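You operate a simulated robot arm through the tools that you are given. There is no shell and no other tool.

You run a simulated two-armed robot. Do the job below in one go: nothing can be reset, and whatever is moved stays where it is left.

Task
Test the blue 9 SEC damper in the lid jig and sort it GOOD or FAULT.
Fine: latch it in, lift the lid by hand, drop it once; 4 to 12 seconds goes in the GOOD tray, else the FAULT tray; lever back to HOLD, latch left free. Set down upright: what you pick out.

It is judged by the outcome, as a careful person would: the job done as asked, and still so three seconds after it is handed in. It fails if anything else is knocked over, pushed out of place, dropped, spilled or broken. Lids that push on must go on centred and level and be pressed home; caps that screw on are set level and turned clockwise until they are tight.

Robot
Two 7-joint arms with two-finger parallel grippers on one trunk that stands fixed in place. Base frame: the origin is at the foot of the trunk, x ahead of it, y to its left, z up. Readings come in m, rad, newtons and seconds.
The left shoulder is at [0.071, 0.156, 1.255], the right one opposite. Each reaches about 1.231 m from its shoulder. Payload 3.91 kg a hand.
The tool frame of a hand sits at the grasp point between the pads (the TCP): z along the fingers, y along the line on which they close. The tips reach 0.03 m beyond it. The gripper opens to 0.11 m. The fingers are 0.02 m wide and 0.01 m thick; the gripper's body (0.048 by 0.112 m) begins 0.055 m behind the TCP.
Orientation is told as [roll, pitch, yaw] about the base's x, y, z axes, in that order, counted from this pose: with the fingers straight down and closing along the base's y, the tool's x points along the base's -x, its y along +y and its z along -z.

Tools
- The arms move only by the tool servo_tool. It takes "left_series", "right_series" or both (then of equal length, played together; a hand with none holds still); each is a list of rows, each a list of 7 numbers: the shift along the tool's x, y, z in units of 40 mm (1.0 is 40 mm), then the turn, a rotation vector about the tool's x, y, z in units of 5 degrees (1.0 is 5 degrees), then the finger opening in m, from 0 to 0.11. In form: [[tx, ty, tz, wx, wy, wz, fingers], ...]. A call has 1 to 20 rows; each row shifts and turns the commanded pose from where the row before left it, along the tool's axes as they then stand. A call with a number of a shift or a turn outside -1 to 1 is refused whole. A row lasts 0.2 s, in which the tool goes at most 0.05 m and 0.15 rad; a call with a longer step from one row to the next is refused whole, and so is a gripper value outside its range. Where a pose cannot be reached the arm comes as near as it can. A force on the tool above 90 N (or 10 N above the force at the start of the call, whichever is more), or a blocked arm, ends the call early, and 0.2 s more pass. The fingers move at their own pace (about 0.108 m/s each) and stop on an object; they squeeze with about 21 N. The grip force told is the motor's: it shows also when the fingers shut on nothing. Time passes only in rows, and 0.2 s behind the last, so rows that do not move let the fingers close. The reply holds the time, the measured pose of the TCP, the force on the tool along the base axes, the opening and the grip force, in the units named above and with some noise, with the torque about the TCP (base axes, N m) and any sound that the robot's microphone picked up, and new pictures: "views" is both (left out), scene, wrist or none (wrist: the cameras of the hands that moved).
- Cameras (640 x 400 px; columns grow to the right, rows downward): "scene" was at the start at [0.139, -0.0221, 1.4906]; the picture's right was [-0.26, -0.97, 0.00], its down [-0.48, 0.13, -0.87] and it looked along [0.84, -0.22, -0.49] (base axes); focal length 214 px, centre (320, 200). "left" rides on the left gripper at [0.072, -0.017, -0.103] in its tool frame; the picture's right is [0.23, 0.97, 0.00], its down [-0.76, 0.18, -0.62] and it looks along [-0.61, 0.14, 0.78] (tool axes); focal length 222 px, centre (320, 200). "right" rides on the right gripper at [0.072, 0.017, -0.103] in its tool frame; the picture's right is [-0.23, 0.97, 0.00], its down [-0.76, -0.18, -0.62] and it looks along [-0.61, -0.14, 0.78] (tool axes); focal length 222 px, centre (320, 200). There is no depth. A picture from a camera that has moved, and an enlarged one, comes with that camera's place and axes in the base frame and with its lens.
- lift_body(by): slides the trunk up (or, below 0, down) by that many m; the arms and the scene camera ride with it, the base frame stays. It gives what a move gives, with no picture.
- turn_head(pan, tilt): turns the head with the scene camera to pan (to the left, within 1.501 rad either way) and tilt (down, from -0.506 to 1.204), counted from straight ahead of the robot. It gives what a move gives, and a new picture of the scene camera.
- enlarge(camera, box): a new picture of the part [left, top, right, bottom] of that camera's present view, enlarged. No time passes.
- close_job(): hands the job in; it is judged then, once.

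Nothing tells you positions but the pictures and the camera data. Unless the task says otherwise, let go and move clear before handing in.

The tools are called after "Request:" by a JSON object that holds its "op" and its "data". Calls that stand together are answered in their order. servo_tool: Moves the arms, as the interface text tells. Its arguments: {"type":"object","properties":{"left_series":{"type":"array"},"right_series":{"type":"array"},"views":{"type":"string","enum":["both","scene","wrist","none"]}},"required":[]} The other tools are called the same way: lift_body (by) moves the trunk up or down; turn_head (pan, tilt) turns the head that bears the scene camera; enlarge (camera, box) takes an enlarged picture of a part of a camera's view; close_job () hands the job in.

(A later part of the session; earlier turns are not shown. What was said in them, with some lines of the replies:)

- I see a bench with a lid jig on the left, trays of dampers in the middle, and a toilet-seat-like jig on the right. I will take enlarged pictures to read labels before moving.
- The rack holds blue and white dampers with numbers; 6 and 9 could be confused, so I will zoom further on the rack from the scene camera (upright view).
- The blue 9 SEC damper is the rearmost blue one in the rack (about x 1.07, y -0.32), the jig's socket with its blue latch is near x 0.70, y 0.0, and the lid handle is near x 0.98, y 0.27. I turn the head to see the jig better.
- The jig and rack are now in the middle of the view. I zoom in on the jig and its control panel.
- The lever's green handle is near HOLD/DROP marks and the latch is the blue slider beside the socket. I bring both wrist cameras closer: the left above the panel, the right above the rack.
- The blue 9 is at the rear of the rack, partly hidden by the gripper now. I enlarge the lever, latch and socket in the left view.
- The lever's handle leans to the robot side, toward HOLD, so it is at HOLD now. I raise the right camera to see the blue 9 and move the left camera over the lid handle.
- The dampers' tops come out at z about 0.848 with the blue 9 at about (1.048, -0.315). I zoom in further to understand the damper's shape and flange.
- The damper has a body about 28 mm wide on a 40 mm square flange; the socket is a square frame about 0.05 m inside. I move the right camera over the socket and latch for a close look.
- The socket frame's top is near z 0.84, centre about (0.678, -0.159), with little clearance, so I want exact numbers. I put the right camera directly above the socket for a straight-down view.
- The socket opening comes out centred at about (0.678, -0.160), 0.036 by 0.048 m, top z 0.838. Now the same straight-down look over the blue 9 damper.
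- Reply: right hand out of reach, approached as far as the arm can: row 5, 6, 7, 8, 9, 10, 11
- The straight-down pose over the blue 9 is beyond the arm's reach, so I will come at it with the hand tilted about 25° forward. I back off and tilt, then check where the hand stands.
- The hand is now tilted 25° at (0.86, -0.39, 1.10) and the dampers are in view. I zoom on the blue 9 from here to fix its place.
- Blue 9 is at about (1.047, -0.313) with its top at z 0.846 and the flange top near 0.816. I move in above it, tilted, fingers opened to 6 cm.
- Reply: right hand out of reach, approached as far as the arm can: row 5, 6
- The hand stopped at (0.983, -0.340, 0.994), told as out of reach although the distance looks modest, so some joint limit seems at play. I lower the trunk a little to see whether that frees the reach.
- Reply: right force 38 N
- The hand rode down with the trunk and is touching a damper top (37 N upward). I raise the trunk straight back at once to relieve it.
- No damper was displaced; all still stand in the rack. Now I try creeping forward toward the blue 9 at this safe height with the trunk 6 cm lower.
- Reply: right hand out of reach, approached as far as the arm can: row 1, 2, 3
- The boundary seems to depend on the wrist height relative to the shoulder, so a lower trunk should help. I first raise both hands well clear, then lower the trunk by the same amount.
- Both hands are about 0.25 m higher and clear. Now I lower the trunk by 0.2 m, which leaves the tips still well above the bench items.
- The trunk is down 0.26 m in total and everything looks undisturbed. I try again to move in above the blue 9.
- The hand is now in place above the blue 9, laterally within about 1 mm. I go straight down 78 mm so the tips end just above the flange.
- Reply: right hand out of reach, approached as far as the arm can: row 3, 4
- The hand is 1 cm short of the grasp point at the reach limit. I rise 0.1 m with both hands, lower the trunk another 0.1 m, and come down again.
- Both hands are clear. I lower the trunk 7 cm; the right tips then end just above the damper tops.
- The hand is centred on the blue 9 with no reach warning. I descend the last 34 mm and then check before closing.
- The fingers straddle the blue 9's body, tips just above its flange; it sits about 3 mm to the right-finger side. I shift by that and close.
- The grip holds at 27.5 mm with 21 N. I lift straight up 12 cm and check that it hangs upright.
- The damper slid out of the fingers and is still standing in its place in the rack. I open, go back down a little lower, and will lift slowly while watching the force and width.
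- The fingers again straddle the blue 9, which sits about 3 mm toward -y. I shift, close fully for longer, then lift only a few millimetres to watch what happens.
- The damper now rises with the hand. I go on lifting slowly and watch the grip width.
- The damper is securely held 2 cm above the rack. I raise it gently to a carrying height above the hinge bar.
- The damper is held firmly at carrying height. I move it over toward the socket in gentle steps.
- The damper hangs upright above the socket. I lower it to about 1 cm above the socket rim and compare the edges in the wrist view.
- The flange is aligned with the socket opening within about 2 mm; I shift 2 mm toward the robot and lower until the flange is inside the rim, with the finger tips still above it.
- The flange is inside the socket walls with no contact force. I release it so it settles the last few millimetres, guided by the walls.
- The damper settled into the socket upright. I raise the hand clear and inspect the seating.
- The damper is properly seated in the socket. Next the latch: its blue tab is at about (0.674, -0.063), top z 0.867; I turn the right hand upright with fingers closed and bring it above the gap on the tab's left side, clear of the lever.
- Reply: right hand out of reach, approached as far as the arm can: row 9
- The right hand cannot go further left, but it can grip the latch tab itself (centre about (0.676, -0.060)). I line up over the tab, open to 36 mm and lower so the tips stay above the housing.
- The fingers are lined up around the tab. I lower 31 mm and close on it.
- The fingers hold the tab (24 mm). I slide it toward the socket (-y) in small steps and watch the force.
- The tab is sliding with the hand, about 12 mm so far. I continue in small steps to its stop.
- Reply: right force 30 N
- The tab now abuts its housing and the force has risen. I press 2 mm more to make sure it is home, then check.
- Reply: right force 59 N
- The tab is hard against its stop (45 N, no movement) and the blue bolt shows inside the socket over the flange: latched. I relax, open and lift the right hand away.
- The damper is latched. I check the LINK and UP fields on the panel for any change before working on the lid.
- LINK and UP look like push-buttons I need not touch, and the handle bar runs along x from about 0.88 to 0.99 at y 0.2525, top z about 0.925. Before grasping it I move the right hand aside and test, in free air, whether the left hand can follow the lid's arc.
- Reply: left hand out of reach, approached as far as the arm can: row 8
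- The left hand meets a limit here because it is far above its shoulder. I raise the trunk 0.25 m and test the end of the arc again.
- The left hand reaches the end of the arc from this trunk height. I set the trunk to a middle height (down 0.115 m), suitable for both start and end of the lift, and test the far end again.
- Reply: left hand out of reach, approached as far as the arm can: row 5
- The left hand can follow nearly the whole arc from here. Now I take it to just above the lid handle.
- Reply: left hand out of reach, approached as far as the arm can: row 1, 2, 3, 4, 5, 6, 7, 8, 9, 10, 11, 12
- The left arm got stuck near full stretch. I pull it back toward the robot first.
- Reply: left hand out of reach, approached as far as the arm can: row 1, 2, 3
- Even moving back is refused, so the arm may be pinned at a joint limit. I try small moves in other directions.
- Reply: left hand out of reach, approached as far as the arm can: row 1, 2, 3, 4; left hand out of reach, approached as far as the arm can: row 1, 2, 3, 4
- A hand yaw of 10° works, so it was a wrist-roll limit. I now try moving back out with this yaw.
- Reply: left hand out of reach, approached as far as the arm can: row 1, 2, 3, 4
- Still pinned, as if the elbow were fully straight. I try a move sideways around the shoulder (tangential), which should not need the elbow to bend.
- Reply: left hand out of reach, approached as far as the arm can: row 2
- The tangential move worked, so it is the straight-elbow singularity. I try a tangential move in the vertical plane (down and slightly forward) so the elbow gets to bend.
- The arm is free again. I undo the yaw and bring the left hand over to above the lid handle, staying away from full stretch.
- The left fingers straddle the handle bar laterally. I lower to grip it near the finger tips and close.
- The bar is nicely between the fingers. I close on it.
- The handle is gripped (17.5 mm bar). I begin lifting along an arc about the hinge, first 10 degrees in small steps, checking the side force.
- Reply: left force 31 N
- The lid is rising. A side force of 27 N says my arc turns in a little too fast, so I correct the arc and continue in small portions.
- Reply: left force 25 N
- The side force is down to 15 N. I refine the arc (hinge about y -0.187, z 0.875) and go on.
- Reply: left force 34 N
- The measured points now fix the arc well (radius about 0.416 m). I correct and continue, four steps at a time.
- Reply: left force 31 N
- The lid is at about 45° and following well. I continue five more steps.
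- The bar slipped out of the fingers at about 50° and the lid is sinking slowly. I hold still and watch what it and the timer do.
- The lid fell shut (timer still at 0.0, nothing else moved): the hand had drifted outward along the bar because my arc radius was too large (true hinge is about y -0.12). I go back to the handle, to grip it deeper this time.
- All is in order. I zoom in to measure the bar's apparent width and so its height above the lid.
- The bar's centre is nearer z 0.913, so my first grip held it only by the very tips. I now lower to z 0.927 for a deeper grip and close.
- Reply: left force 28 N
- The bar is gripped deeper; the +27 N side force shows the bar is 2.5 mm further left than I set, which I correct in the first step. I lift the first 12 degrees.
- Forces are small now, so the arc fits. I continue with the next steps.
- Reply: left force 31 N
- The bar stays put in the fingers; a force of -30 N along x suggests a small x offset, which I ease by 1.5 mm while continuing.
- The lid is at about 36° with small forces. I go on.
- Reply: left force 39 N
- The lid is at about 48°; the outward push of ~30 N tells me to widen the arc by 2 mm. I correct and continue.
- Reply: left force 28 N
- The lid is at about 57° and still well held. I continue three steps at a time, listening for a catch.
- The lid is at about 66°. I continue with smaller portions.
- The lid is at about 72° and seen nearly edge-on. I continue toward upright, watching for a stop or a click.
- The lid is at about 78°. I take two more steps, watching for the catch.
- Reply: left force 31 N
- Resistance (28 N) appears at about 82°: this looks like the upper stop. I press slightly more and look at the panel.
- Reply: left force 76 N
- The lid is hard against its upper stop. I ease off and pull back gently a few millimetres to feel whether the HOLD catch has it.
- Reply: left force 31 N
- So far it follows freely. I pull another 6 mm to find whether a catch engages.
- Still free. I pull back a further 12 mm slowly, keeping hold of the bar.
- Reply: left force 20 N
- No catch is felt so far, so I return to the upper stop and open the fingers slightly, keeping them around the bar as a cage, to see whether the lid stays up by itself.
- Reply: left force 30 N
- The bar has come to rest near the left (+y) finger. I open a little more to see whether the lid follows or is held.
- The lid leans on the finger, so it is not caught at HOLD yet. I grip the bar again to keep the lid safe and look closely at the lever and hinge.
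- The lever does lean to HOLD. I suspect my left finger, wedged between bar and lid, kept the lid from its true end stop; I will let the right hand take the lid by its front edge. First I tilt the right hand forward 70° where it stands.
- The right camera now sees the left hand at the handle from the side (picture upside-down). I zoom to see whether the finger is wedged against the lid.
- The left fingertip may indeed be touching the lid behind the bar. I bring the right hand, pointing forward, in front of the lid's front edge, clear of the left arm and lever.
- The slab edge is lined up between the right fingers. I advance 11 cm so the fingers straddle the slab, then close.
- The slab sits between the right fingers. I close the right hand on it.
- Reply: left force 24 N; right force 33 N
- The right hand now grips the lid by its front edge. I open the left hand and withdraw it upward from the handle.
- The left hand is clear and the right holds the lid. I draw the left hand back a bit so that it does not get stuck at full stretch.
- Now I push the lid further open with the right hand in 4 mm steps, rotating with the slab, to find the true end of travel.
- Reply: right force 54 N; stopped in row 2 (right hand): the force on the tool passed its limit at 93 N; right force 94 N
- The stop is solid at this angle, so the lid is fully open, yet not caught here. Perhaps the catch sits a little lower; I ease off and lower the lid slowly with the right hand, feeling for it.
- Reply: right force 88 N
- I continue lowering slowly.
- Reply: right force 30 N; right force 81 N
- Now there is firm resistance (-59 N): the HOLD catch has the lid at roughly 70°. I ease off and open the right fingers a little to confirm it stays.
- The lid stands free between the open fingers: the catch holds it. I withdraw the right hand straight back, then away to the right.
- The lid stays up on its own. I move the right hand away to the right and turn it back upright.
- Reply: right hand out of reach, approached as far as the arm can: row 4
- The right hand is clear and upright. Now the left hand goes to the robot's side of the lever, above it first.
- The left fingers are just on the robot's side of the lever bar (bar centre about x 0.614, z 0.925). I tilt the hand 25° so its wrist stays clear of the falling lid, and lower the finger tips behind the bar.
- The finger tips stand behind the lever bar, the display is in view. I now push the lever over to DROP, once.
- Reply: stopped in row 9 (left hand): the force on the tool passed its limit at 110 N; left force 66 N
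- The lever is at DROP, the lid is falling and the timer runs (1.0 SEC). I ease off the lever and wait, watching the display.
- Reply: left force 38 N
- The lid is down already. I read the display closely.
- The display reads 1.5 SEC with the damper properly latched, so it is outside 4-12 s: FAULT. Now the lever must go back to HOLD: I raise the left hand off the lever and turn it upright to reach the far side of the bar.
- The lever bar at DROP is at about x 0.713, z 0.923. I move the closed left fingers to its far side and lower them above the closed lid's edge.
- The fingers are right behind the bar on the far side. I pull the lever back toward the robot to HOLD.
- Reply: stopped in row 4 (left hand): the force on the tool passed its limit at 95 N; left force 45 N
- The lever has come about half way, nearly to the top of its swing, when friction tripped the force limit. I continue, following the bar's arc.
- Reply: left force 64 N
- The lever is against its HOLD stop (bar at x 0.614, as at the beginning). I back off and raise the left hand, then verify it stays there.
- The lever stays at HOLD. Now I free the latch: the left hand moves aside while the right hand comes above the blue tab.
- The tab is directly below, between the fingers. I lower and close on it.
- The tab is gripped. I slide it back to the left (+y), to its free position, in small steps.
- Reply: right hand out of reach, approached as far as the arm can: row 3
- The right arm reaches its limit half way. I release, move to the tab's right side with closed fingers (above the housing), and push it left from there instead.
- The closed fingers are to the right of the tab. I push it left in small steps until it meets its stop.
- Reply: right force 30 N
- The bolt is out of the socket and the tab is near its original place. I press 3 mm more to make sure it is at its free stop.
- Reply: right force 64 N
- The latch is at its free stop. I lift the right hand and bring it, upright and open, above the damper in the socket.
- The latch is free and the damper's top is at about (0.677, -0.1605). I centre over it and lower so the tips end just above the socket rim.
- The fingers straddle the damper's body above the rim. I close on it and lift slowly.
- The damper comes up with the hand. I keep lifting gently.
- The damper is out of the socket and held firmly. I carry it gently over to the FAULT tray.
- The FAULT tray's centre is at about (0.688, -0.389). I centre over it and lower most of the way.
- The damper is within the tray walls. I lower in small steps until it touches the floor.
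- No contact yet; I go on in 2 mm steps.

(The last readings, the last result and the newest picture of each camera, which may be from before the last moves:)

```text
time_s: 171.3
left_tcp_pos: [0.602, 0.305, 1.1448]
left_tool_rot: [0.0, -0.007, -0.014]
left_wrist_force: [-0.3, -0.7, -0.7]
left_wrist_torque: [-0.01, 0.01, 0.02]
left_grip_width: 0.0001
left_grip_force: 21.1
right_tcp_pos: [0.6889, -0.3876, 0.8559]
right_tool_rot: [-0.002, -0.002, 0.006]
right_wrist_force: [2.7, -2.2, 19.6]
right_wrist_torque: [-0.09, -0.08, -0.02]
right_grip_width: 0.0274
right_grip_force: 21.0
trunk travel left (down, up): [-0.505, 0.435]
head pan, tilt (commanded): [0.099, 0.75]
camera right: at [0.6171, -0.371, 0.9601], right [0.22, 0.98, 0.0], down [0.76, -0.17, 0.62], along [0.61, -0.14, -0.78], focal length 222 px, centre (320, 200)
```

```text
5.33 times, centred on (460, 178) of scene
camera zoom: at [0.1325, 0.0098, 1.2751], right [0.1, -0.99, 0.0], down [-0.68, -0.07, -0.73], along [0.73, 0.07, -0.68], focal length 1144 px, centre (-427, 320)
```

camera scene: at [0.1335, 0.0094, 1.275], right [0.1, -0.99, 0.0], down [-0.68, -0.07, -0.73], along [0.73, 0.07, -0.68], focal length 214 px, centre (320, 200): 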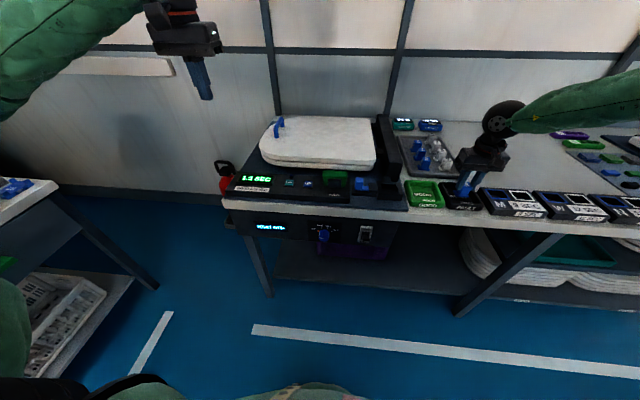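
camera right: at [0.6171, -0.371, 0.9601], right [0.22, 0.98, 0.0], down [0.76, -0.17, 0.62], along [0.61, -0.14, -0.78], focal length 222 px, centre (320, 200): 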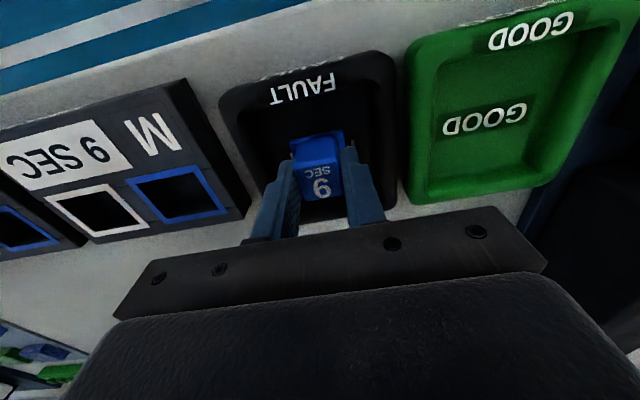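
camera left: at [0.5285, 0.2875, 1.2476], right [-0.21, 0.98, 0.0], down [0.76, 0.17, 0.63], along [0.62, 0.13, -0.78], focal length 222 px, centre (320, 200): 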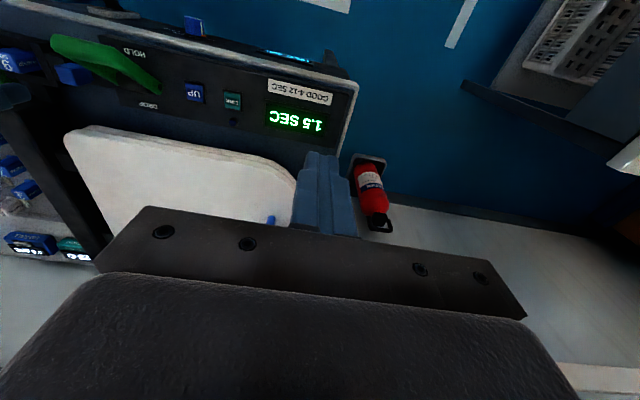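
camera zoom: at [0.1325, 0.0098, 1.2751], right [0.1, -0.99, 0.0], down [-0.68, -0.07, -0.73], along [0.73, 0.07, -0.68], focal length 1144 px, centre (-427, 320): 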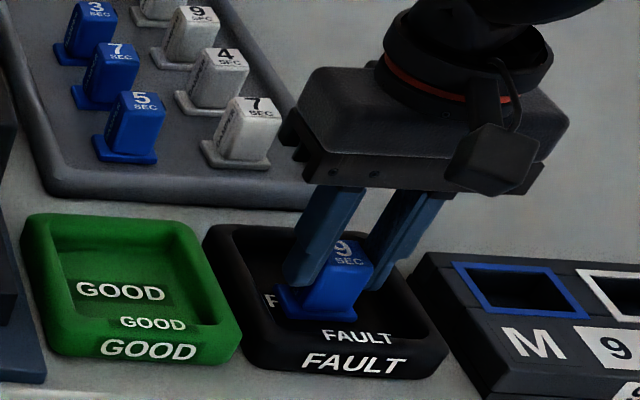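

The damper rests on the tray floor. I open the fingers just enough and lift straight up.

Request:
{"op": "servo_tool", "data": {"right_series": [[0, 0, -0.03, 0, 0, 0, 0.0], [0, 0, 0, 0, 0, 0, 0.034], [0, 0, 0, 0, 0, 0, 0.038], [0, 0, 0, 0, 0, 0, 0.038], [0, 0, -0.25, 0, 0, 0, 0.038], [0, 0, -0.5, 0, 0, 0, 0.038], [0, 0, -1, 0, 0, 0, 0.038], [0, 0, -1, 0, 0, 0, 0.04], [0, 0, 0, 0, 0, 0, 0.04]], "views": "both"}}

Request:
{"op": "enlarge", "data": {"camera": "right", "box": [200, 0, 440, 180]}}

Request:
{"op": "enlarge", "data": {"camera": "scene", "box": [400, 130, 520, 220]}}

```text
time_s: 173.3
left_tcp_pos: [0.6029, 0.3043, 1.1428]
left_tool_rot: [-0.001, -0.008, -0.014]
left_wrist_force: [-0.2, 0.5, -0.5]
left_wrist_torque: [0.0, 0.0, -0.01]
left_grip_width: 0.0
left_grip_force: 21.3
right_tcp_pos: [0.6925, -0.3869, 0.9678]
right_tool_rot: [0.0, 0.002, 0.006]
right_wrist_force: [0.2, 0.3, -1.4]
right_wrist_torque: [-0.05, -0.02, -0.01]
right_grip_width: 0.04
right_grip_force: 0.1
trunk travel left (down, up): [-0.505, 0.435]
head pan, tilt (commanded): [0.099, 0.75]
camera scene: at [0.134, 0.009, 1.2749], right [0.1, -0.99, 0.0], down [-0.68, -0.07, -0.73], along [0.73, 0.07, -0.68], focal length 214 px, centre (320, 200)
camera right: at [0.6198, -0.3701, 1.0709], right [0.22, 0.98, 0.0], down [0.76, -0.17, 0.62], along [0.61, -0.14, -0.78], focal length 222 px, centre (320, 200)
```

scene: 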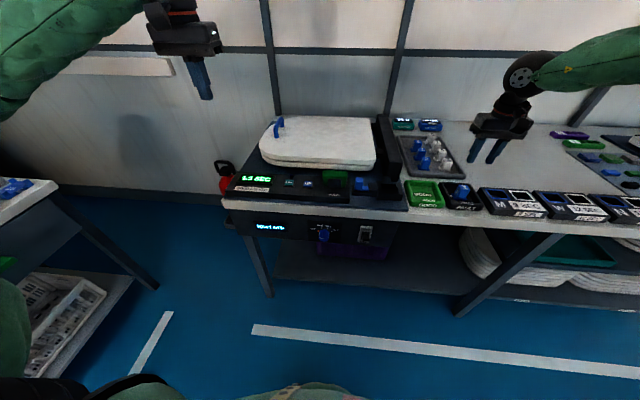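
right: 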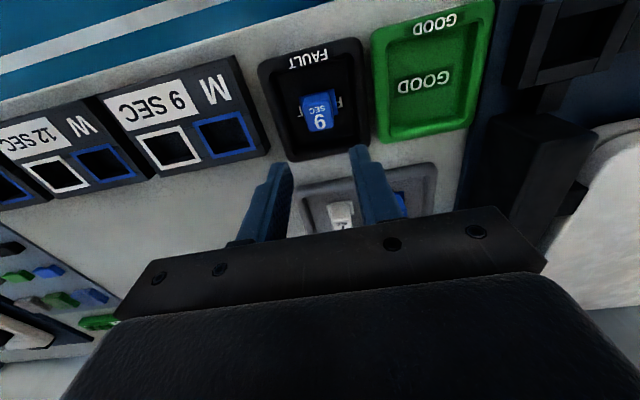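

```text
2.22 times, centred on (320, 90) of right
camera zoom: at [0.6198, -0.3701, 1.0709], right [0.22, 0.98, 0.0], down [0.76, -0.17, 0.62], along [0.61, -0.14, -0.78], focal length 494 px, centre (320, 444)
```

zoom: 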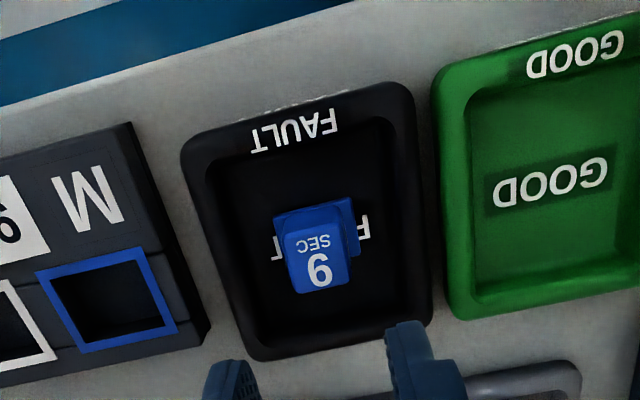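

```text
4.44 times, centred on (460, 175) of scene
camera zoom: at [0.134, 0.009, 1.2749], right [0.1, -0.99, 0.0], down [-0.68, -0.07, -0.73], along [0.73, 0.07, -0.68], focal length 953 px, centre (-302, 311)
```

zoom: 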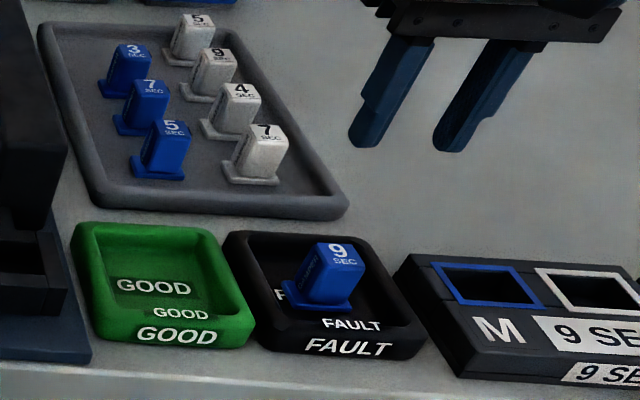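

The blue 9 stands upright in the FAULT tray. I move both hands clear and take a last look over the whole bench.

Request:
{"op": "servo_tool", "data": {"left_series": [[0.5, 0.3, -0.5, 0, 0, 0, 0.03], [0.5, 0.3, -0.5, 0, 0, 0, 0.05], [0.5, 0.3, -0.5, 0, 0, 0, 0.05], [0.5, 0.3, -0.5, 0, 0, 0, 0.05], [0, 0, 0, 0, 0, 0, 0.05]], "right_series": [[0, 0, -1, 0, 0, 0, 0.05], [0, 0, -1, 0, 0, 0, 0.05], [0.6, 0, -0.8, 0, 0, 0, 0.05], [0.6, 0, -0.8, 0, 0, 0, 0.05], [0, 0, 0, 0, 0, 0, 0.05]], "views": "both"}}

Request:
{"op": "enlarge", "data": {"camera": "scene", "box": [220, 100, 480, 220]}}

Request:
{"op": "enlarge", "data": {"camera": "scene", "box": [310, 150, 430, 215]}}

Request:
{"op": "enlarge", "data": {"camera": "scene", "box": [390, 110, 640, 230]}}

```text
time_s: 174.5
left_tcp_pos: [0.524, 0.3523, 1.2218]
left_tool_rot: [-0.001, -0.008, -0.014]
left_wrist_force: [-0.1, 0.6, 0.0]
left_wrist_torque: [0.0, -0.02, 0.0]
left_grip_width: 0.0497
left_grip_force: 0.0
right_tcp_pos: [0.6438, -0.3889, 1.1118]
right_tool_rot: [-0.002, 0.0, 0.006]
right_wrist_force: [0.3, -0.5, 0.1]
right_wrist_torque: [0.0, 0.02, -0.02]
right_grip_width: 0.05
right_grip_force: 0.1
trunk travel left (down, up): [-0.505, 0.435]
head pan, tilt (commanded): [0.099, 0.75]
camera scene: at [0.1352, 0.0092, 1.2746], right [0.1, -0.99, 0.0], down [-0.68, -0.07, -0.73], along [0.73, 0.07, -0.68], focal length 214 px, centre (320, 200)
camera right: at [0.5723, -0.3724, 1.2148], right [0.22, 0.98, 0.0], down [0.76, -0.17, 0.62], along [0.61, -0.14, -0.78], focal length 222 px, centre (320, 200)
camera left: at [0.4503, 0.3363, 1.3261], right [-0.21, 0.98, 0.0], down [0.76, 0.17, 0.63], along [0.61, 0.13, -0.78], focal length 222 px, centre (320, 200)
```

scene: 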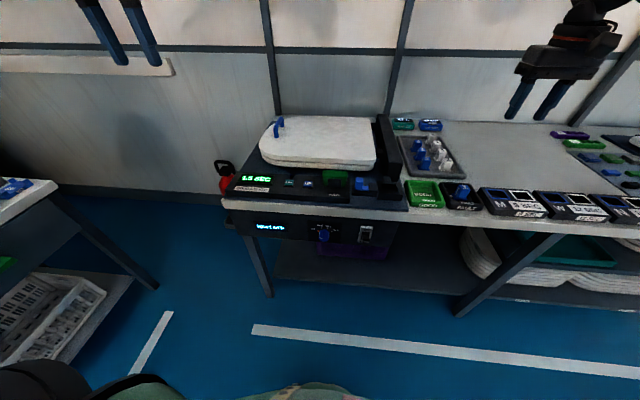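
right: 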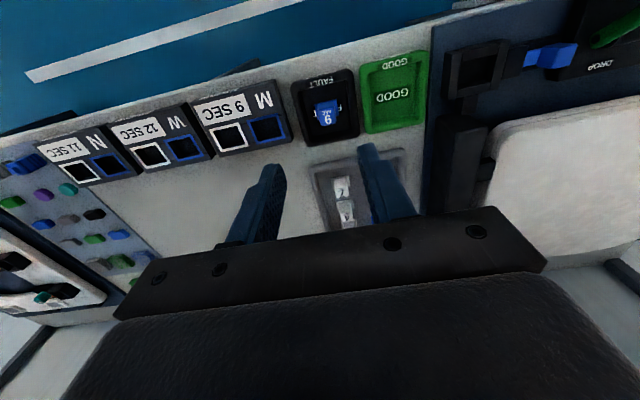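
left: 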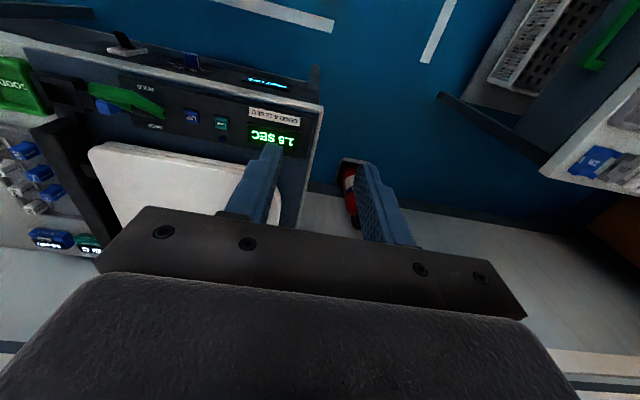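

```text
2.46 times, centred on (350, 160) of scene
camera zoom: at [0.1352, 0.0092, 1.2746], right [0.1, -0.99, 0.0], down [-0.68, -0.07, -0.73], along [0.73, 0.07, -0.68], focal length 528 px, centre (246, 298)
```

zoom: 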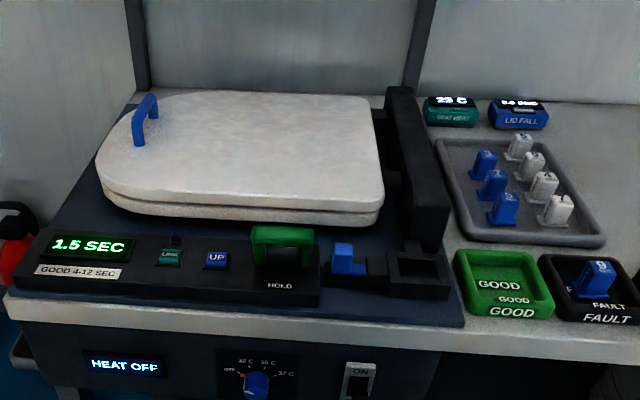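

```text
5.33 times, centred on (370, 182) of scene
camera zoom: at [0.1352, 0.0092, 1.2746], right [0.1, -0.99, 0.0], down [-0.68, -0.07, -0.73], along [0.73, 0.07, -0.68], focal length 1144 px, centre (53, 293)
```

zoom: 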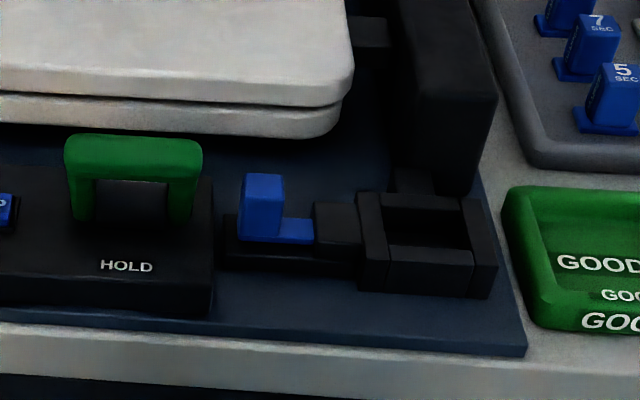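

```text
2.56 times, centred on (515, 170) of scene
camera zoom: at [0.1352, 0.0092, 1.2746], right [0.1, -0.99, 0.0], down [-0.68, -0.07, -0.73], along [0.73, 0.07, -0.68], focal length 549 px, centre (-179, 277)
```

zoom: 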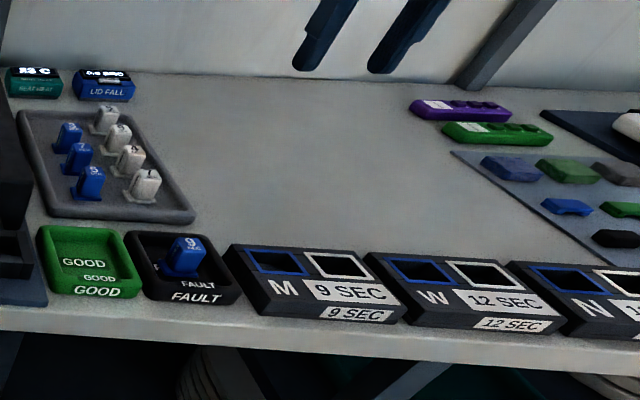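

Everything is as wanted: the blue 9 (measured 1.5 SEC) is upright in the FAULT tray, the lid is closed, the lever is at HOLD, the latch tab is back at its free end, and nothing else has moved. I hand the job in.

Request:
{"op": "close_job", "data": {}}

```text
The job is handed in.
```

I tested the blue 9 SEC damper in the jig: the lid fell in **1.5 s**, outside the 4–12 s range. It is now standing upright in the **FAULT** tray.

- **Jig as left:** the lever is back at HOLD, the latch is free and the lid is closed. Both hands are clear, and a last look showed nothing else out of place.
- **Slip while lifting:** on the first try the handle slipped out of the left gripper at about 50–55°, and the lid fell shut with the lever still at HOLD. The timer stayed at 0.0. I lifted the lid again, the catch took it, and I made one timed drop with the lever.
- **Contact in the rack:** early on, the right hand rode down with the trunk and pressed on a damper top in the rack, probably the blue 3 SEC one, with about 37 N. I raised it at once. The dampers stayed upright and in place.
- **Seating the damper:** I let go of it about 1 cm above its seat in the socket because the fingers would not fit between the walls. It dropped in upright and I then latched it.
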